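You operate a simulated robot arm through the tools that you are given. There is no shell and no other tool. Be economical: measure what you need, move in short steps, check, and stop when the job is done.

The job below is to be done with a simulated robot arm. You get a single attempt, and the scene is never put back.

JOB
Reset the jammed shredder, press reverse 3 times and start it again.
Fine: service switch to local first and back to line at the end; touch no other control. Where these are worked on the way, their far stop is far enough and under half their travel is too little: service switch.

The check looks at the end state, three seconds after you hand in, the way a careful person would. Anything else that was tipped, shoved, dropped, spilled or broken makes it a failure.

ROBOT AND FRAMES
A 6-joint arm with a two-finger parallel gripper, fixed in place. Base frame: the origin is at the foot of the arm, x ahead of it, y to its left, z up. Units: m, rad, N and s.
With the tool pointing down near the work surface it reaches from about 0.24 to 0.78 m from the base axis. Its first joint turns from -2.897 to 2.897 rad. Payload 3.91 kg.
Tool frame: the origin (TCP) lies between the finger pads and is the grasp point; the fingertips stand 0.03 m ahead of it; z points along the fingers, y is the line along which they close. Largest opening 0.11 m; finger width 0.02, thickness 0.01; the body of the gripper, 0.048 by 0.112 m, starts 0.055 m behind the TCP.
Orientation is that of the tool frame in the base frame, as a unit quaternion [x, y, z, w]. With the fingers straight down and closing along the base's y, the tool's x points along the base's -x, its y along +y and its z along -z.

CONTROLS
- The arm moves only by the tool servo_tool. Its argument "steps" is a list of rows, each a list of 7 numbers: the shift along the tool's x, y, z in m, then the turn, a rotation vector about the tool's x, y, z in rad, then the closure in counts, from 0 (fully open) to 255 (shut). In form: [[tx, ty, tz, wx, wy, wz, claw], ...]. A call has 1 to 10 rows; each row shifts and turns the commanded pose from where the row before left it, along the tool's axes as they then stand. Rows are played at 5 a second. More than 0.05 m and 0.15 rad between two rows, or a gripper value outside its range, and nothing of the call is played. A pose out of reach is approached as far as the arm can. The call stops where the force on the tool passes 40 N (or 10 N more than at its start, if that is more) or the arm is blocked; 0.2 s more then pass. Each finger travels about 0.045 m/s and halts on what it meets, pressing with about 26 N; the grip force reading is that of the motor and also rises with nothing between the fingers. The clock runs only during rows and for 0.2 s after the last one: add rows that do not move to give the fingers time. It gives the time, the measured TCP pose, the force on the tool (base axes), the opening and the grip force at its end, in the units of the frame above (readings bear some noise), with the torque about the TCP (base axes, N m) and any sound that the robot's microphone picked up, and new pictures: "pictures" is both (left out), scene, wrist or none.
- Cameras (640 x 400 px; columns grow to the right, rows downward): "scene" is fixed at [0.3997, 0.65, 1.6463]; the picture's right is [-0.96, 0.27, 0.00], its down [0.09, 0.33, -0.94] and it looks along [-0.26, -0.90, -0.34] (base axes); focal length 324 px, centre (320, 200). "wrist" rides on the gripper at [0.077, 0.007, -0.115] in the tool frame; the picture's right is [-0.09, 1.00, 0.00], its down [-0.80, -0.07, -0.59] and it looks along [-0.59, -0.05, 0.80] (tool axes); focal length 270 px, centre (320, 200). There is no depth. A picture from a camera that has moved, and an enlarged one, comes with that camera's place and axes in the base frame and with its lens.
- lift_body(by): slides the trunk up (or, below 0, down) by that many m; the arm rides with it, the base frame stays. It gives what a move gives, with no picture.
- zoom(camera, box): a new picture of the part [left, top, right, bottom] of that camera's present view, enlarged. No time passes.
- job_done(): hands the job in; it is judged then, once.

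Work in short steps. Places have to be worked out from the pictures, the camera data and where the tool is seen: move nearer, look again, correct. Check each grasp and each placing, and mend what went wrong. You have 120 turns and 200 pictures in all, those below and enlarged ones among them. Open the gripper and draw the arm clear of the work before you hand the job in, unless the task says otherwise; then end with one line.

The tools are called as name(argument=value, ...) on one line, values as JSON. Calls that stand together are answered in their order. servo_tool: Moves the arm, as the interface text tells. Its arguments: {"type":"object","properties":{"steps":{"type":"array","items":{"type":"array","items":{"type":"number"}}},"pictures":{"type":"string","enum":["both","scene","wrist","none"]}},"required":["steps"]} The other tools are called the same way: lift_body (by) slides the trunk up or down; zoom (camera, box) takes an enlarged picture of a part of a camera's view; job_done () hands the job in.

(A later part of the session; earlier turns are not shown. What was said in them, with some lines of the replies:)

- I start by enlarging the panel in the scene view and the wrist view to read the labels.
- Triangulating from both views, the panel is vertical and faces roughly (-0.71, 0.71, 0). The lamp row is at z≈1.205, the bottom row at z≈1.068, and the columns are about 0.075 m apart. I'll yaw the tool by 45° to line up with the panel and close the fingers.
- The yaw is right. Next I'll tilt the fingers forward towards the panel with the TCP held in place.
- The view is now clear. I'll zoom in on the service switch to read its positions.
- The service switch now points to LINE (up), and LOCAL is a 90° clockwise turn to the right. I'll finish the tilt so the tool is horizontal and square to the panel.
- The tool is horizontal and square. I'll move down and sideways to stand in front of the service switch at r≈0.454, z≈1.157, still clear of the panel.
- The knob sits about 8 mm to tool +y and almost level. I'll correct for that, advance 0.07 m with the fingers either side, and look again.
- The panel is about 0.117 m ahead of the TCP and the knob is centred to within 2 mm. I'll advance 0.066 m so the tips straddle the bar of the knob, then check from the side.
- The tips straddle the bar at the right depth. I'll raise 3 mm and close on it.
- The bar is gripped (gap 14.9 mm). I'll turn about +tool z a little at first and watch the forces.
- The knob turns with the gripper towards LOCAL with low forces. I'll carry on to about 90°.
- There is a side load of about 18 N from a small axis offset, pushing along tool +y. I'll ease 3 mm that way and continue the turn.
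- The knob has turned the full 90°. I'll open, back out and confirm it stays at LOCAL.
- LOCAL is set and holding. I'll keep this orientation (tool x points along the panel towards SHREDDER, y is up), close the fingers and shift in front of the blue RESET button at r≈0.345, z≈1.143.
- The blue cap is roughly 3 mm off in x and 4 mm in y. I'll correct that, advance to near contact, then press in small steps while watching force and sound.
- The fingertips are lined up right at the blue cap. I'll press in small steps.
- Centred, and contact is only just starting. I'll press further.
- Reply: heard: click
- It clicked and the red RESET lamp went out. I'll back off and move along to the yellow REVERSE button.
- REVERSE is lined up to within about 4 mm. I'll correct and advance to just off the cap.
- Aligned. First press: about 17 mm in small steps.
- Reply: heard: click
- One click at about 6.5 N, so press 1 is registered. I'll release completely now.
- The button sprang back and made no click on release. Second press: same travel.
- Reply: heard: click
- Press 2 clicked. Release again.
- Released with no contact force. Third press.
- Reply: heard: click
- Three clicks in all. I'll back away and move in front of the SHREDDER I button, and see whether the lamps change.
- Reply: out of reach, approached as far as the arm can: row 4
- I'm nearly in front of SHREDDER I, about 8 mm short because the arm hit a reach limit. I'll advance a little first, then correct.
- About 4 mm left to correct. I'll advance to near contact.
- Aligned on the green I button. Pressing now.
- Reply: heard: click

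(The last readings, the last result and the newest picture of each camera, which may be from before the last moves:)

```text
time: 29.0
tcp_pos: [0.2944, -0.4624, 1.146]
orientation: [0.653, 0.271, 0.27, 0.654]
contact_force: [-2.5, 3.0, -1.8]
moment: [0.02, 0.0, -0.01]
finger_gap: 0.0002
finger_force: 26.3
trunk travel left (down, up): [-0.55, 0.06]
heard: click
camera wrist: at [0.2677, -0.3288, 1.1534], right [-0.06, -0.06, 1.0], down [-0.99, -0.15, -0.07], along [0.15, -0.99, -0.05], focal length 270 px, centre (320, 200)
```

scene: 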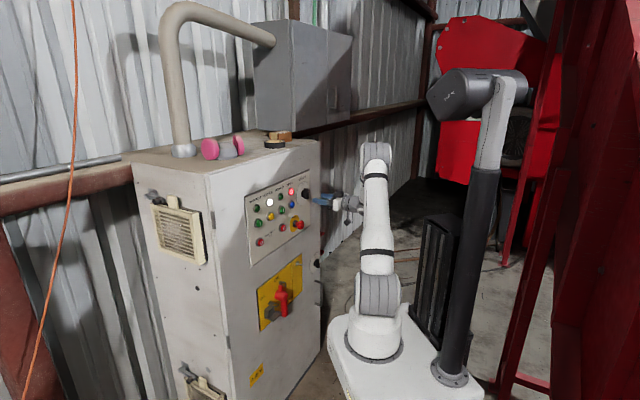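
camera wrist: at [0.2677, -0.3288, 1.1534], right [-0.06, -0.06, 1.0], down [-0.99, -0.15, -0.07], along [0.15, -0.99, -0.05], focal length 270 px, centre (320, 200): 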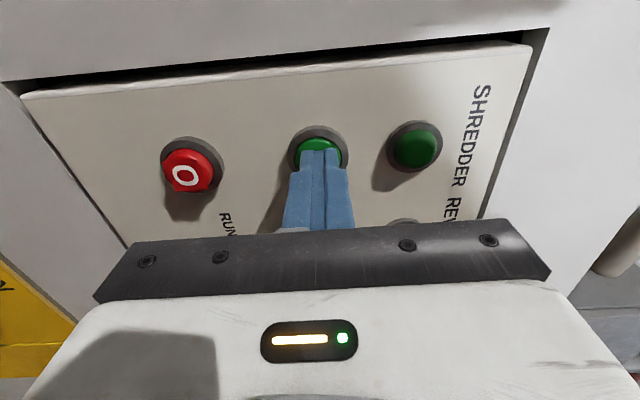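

It clicked, but the SHREDDER lamp is not lit so far. I'll back off a little and check the lamps.

servo_tool(steps=[[0, 0, -0.012, 0, 0, 0, 255], [0, 0, -0.018, 0, 0, 0, 255], [0, 0, 0, 0, 0, 0, 255]], pictures="wrist")

zoom(camera="scene", box=[240, 160, 340, 260])

```text
time: 29.8
tcp_pos: [0.2734, -0.4427, 1.1475]
orientation: [0.653, 0.27, 0.27, 0.653]
contact_force: [0.0, -0.4, 0.6]
moment: [-0.01, -0.03, 0.02]
finger_gap: 0.0005
finger_force: 25.9
trunk travel left (down, up): [-0.55, 0.06]
camera wrist: at [0.2469, -0.309, 1.1534], right [-0.06, -0.06, 1.0], down [-0.99, -0.15, -0.07], along [0.15, -0.99, -0.05], focal length 270 px, centre (320, 200)
```

wrist: 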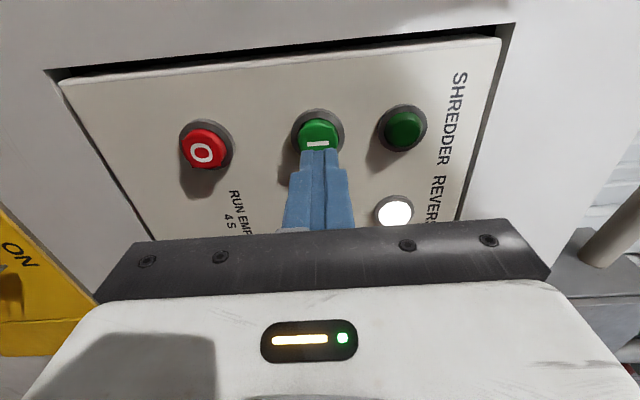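

```text
4.00 times, centred on (290, 210) of scene
camera zoom: at [0.3997, 0.65, 1.6463], right [-0.96, 0.27, 0.0], down [0.09, 0.33, -0.94], along [-0.26, -0.9, -0.34], focal length 1294 px, centre (440, 160)
```

zoom: 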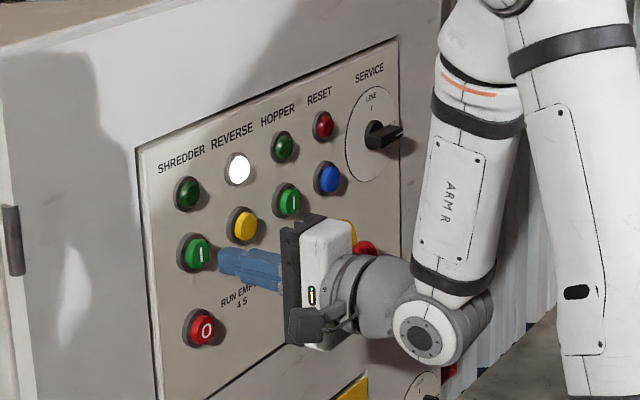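

No lamp change yet. I'll wait a little to see if there is a start delay.

servo_tool(steps=[[0, 0, 0, 0, 0, 0, 255], [0, 0, 0, 0, 0, 0, 255], [0, 0, 0, 0, 0, 0, 255], [0, 0, 0, 0, 0, 0, 255], [0, 0, 0, 0, 0, 0, 255], [0, 0, 0, 0, 0, 0, 255], [0, 0, 0, 0, 0, 0, 255], [0, 0, 0, 0, 0, 0, 255], [0, 0, 0, 0, 0, 0, 255], [0, 0, 0, 0, 0, 0, 255]], pictures="wrist")

zoom(camera="scene", box=[240, 160, 340, 260])

```text
time: 32.0
tcp_pos: [0.2739, -0.443, 1.1466]
orientation: [0.653, 0.271, 0.271, 0.653]
contact_force: [0.2, -0.1, 0.6]
moment: [0.01, -0.03, -0.02]
finger_gap: 0.0
finger_force: 25.7
trunk travel left (down, up): [-0.55, 0.06]
camera wrist: at [0.2469, -0.309, 1.1534], right [-0.06, -0.06, 1.0], down [-0.99, -0.15, -0.07], along [0.15, -0.99, -0.05], focal length 270 px, centre (320, 200)
```

wrist: 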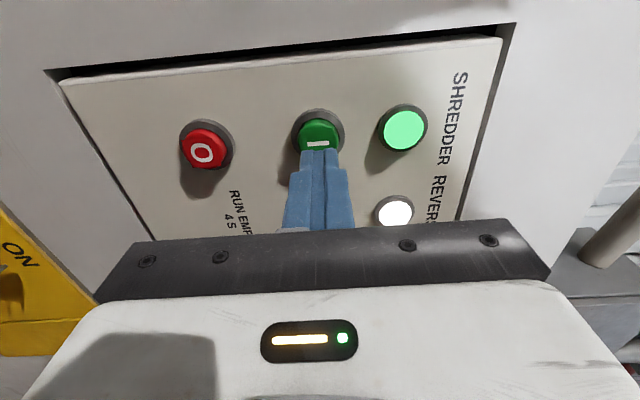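

```text
4.00 times, centred on (290, 210) of scene
camera zoom: at [0.3997, 0.65, 1.6463], right [-0.96, 0.27, 0.0], down [0.09, 0.33, -0.94], along [-0.26, -0.9, -0.34], focal length 1294 px, centre (440, 160)
```

zoom: 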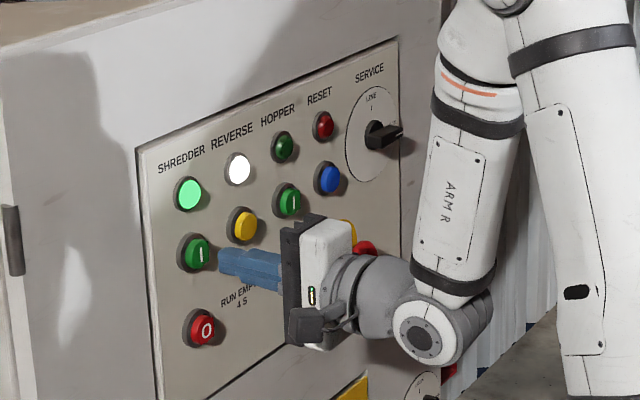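

The SHREDDER lamp is now lit: it started after a short delay, and the moving time also covers the 4 s run-empty. I'll withdraw and travel back to the service switch.

servo_tool(steps=[[-0.035, 0.002, -0.01, 0, 0, 0, 255], [-0.04, 0.002, -0.01, 0, 0, 0, 255], [-0.04, 0.002, -0.01, 0, 0, 0, 255], [-0.04, 0.002, -0.01, 0, 0, 0, 255], [-0.04, 0.002, -0.01, 0, 0, 0, 255], [-0.04, 0.002, -0.01, 0, 0, 0, 255], [-0.04, 0.002, -0.01, 0, 0, 0, 180], [-0.045, 0.002, -0.01, 0, 0, 0, 130], [0, 0, 0, 0, 0, 0, 130], [0, 0, 0, 0, 0, 0, 130]], pictures="wrist")

zoom(camera="scene", box=[240, 160, 340, 260])

```text
time: 34.2
tcp_pos: [-0.008, -0.6134, 1.1628]
orientation: [0.653, 0.271, 0.271, 0.654]
contact_force: [-0.1, 0.2, 1.0]
moment: [-0.01, -0.04, -0.02]
finger_gap: 0.0538
finger_force: 0.1
trunk travel left (down, up): [-0.55, 0.06]
camera wrist: at [-0.0338, -0.4791, 1.1694], right [-0.06, -0.06, 1.0], down [-0.99, -0.15, -0.07], along [0.15, -0.99, -0.05], focal length 270 px, centre (320, 200)
```

wrist: 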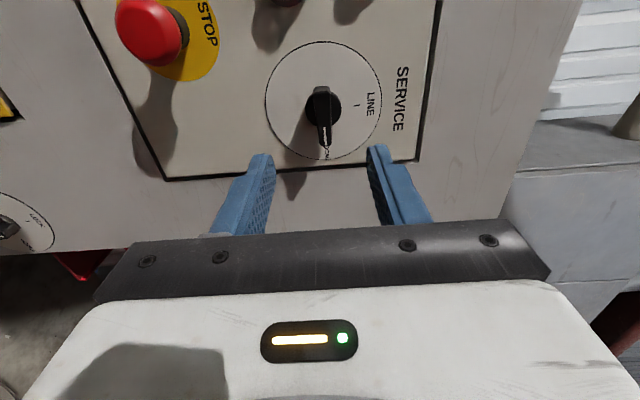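

```text
4.00 times, centred on (290, 210) of scene
camera zoom: at [0.3997, 0.65, 1.6463], right [-0.96, 0.27, 0.0], down [0.09, 0.33, -0.94], along [-0.26, -0.9, -0.34], focal length 1294 px, centre (440, 160)
```

zoom: 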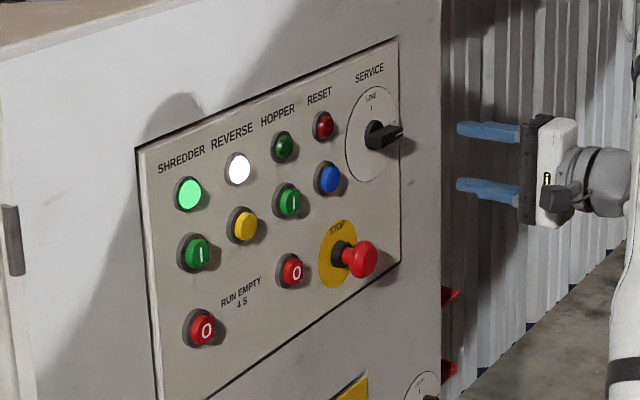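

Aligned again with the knob. I'll correct 3 mm in x and y, advance to grasp depth and close on the bar.

servo_tool(steps=[[-0.003, 0.002, 0.035, 0, 0, 0, 130], [0, 0, 0.035, 0, 0, 0, 130], [0, 0, 0.02, 0, 0, 0, 130], [0, 0, 0.017, 0, 0, 0, 130], [0, 0, 0, 0, 0, 0, 130], [0, 0, 0, 0, 0, 0, 255], [0, 0, 0, 0, 0, 0, 255], [0, 0, 0, 0, 0, 0, 255], [0, 0, 0, 0, 0, 0, 255], [0, 0, 0, 0, 0, 0, 255]], pictures="wrist")

```text
time: 36.4
tcp_pos: [0.0633, -0.6903, 1.1652]
orientation: [0.652, 0.271, 0.27, 0.654]
contact_force: [0.7, -4.9, 7.3]
moment: [-0.08, -0.12, -0.02]
finger_gap: 0.0147
finger_force: 45.2
trunk travel left (down, up): [-0.55, 0.06]
camera wrist: at [0.0371, -0.5562, 1.1717], right [-0.06, -0.06, 1.0], down [-0.99, -0.15, -0.07], along [0.15, -0.99, -0.05], focal length 270 px, centre (320, 200)
```

wrist: 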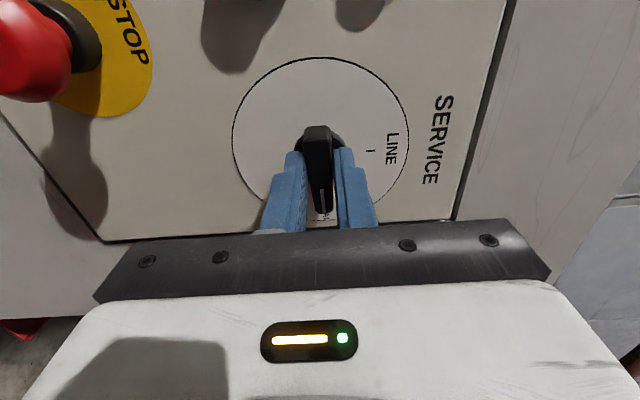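

Gripped (gap 14.7 mm). I'll hold one second to complete the empty run, then turn back towards LINE.

servo_tool(steps=[[0, 0.001, 0, 0, 0, 0, 255], [0, 0, 0, 0, 0, 0, 255], [0, 0, 0, 0, 0, 0, 255], [0, 0, 0, 0, 0, 0, 255], [0, 0, 0, 0, 0, 0, 255], [0, 0, 0, 0, 0, -0.13, 255], [0, 0, 0, 0, 0, -0.13, 255], [0, 0, 0, 0, 0, -0.13, 255], [0, 0, 0, 0, 0, -0.13, 255]], pictures="wrist")

```text
time: 38.4
tcp_pos: [0.0636, -0.6908, 1.1653]
orientation: [0.563, 0.429, 0.093, 0.7]
contact_force: [0.2, -1.6, -9.2]
moment: [-0.41, -0.36, -1.05]
finger_gap: 0.0145
finger_force: 44.6
trunk travel left (down, up): [-0.55, 0.06]
camera wrist: at [0.0321, -0.5611, 1.1322], right [0.3, 0.29, 0.91], down [-0.94, -0.1, 0.34], along [0.19, -0.95, 0.25], focal length 270 px, centre (320, 200)
```

wrist: 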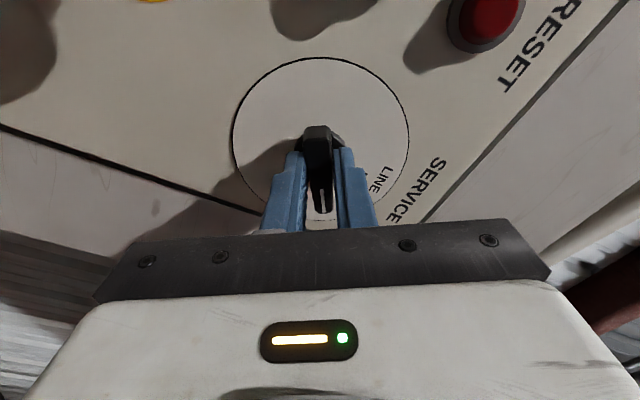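

The knob is turning, with some detent torque and low side load. I'll continue to LINE.

servo_tool(steps=[[0, 0, 0, 0, 0, -0.13, 255], [0, 0, 0, 0, 0, -0.13, 255], [0, 0, 0, 0, 0, -0.13, 255], [0, 0, 0, 0, 0, -0.13, 255], [0, 0, 0, 0, 0, -0.13, 255]], pictures="wrist")

```text
time: 39.6
tcp_pos: [0.0638, -0.69, 1.1645]
orientation: [0.397, 0.587, -0.135, 0.693]
contact_force: [-6.8, 3.9, -20.9]
moment: [0.42, 0.37, 0.1]
finger_gap: 0.0147
finger_force: 45.3
trunk travel left (down, up): [-0.55, 0.06]
camera wrist: at [0.0075, -0.5855, 1.096], right [0.63, 0.62, 0.47], down [-0.69, 0.15, 0.71], along [0.37, -0.77, 0.52], focal length 270 px, centre (320, 200)
```

wrist: 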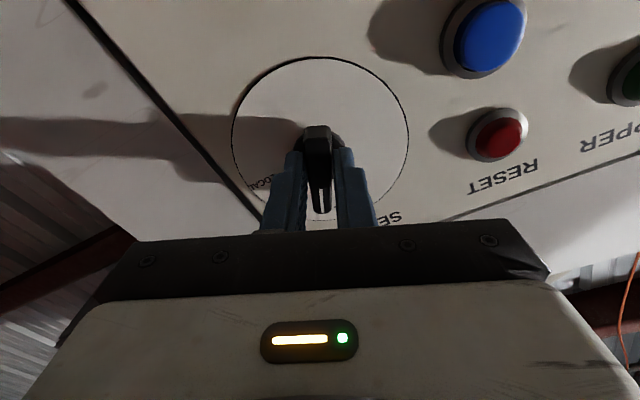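

The load is about 21 N downward, so I'll ease 3 mm down and finish the last 0.4 rad.

servo_tool(steps=[[0.003, -0.001, 0, 0, 0, 0, 255], [0.001, 0, 0, 0, 0, -0.13, 255], [0, 0, 0, 0, 0, -0.13, 255], [0, 0, 0, 0, 0, -0.14, 255]], pictures="wrist")

```text
time: 40.6
tcp_pos: [0.0638, -0.692, 1.1638]
orientation: [0.27, 0.652, -0.273, 0.654]
contact_force: [-10.5, -11.6, 4.5]
moment: [-0.07, -0.06, -0.28]
finger_gap: 0.0148
finger_force: 45.2
trunk travel left (down, up): [-0.55, 0.06]
camera wrist: at [-0.0133, -0.6069, 1.086], right [0.71, 0.7, 0.09], down [-0.47, 0.37, 0.8], along [0.53, -0.6, 0.6], focal length 270 px, centre (320, 200)
```

wrist: 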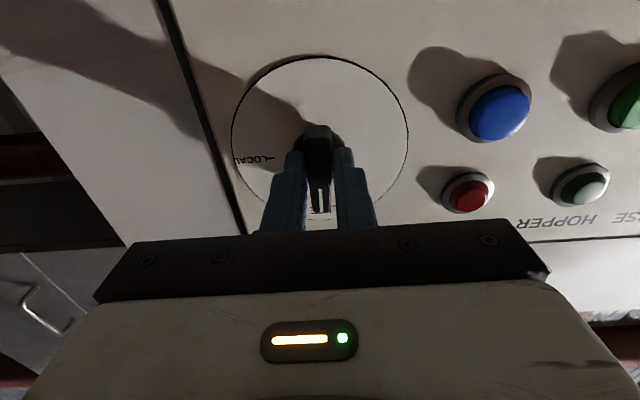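

The knob is back upright at LINE. I'll open and withdraw well clear, then check the whole panel.

servo_tool(steps=[[0, 0, 0, 0, 0, 0, 110], [0, 0, 0, 0, 0, 0, 110], [0, 0, 0, 0, 0, 0, 110], [0, 0, 0, 0, 0, 0, 110], [0, 0, -0.04, 0, 0, 0, 110], [0, 0, -0.04, 0, 0, 0, 110], [0, 0, -0.04, 0, 0, 0, 60], [0, 0, -0.03, 0, 0, 0, 0], [0, 0, 0, 0, 0, 0, 0], [0, 0, 0, 0, 0, 0, 0]], pictures="both")

zoom(camera="scene", box=[240, 160, 340, 260])

zoom(camera="wrist", box=[220, 0, 640, 200])

```text
time: 42.8
tcp_pos: [-0.0393, -0.5844, 1.1624]
orientation: [0.271, 0.654, -0.27, 0.653]
contact_force: [0.7, 0.3, -0.2]
moment: [0.0, 0.0, 0.03]
finger_gap: 0.1098
finger_force: 0.1
trunk travel left (down, up): [-0.55, 0.06]
camera wrist: at [-0.1165, -0.5004, 1.085], right [0.7, 0.7, 0.09], down [-0.47, 0.37, 0.8], along [0.53, -0.61, 0.59], focal length 270 px, centre (320, 200)
```

scene: 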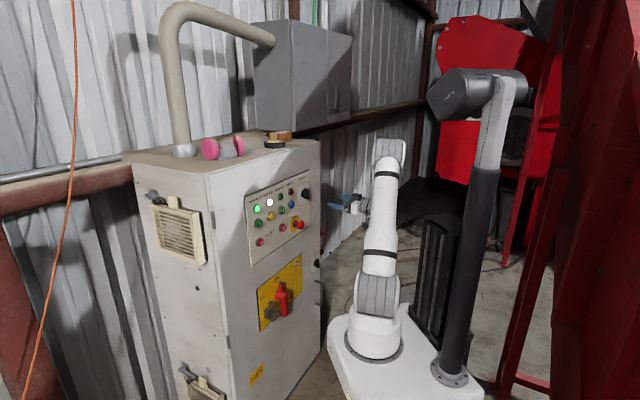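
wrist: 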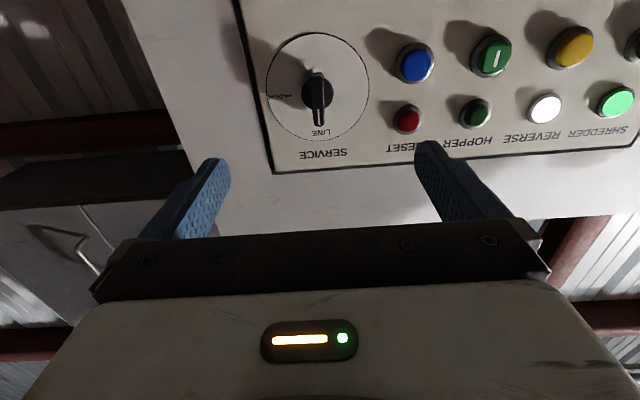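

```text
4.00 times, centred on (290, 210) of scene
camera zoom: at [0.3997, 0.65, 1.6463], right [-0.96, 0.27, 0.0], down [0.09, 0.33, -0.94], along [-0.26, -0.9, -0.34], focal length 1294 px, centre (440, 160)
```

zoom: 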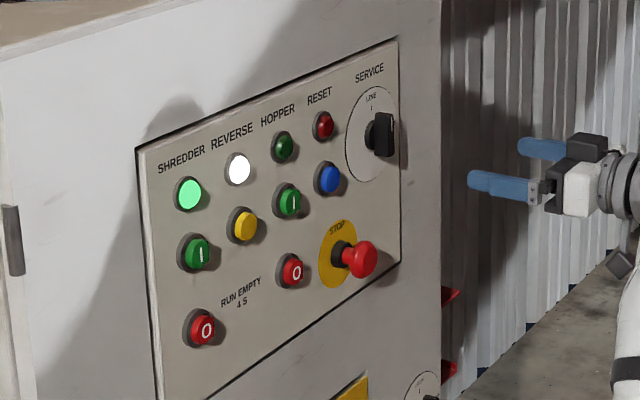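

```text
1.52 times, centred on (430, 100) of wrist
camera zoom: at [-0.1165, -0.5004, 1.085], right [0.7, 0.7, 0.09], down [-0.47, 0.37, 0.8], along [0.53, -0.61, 0.59], focal length 412 px, centre (152, 352)
```

zoom: 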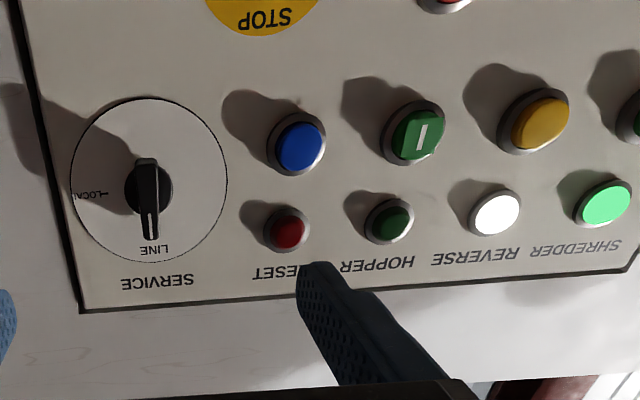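

The SHREDDER lamp is lit, the RESET fault lamp is off, the service switch is at LINE, and the arm is clear with the gripper open. I'm handing in.

job_done()

```text
The job is handed in.
```

The shredder is reset and running again: I set service to LOCAL, pressed RESET once, REVERSE three times and SHREDDER start, then returned service to LINE, touching no other control.
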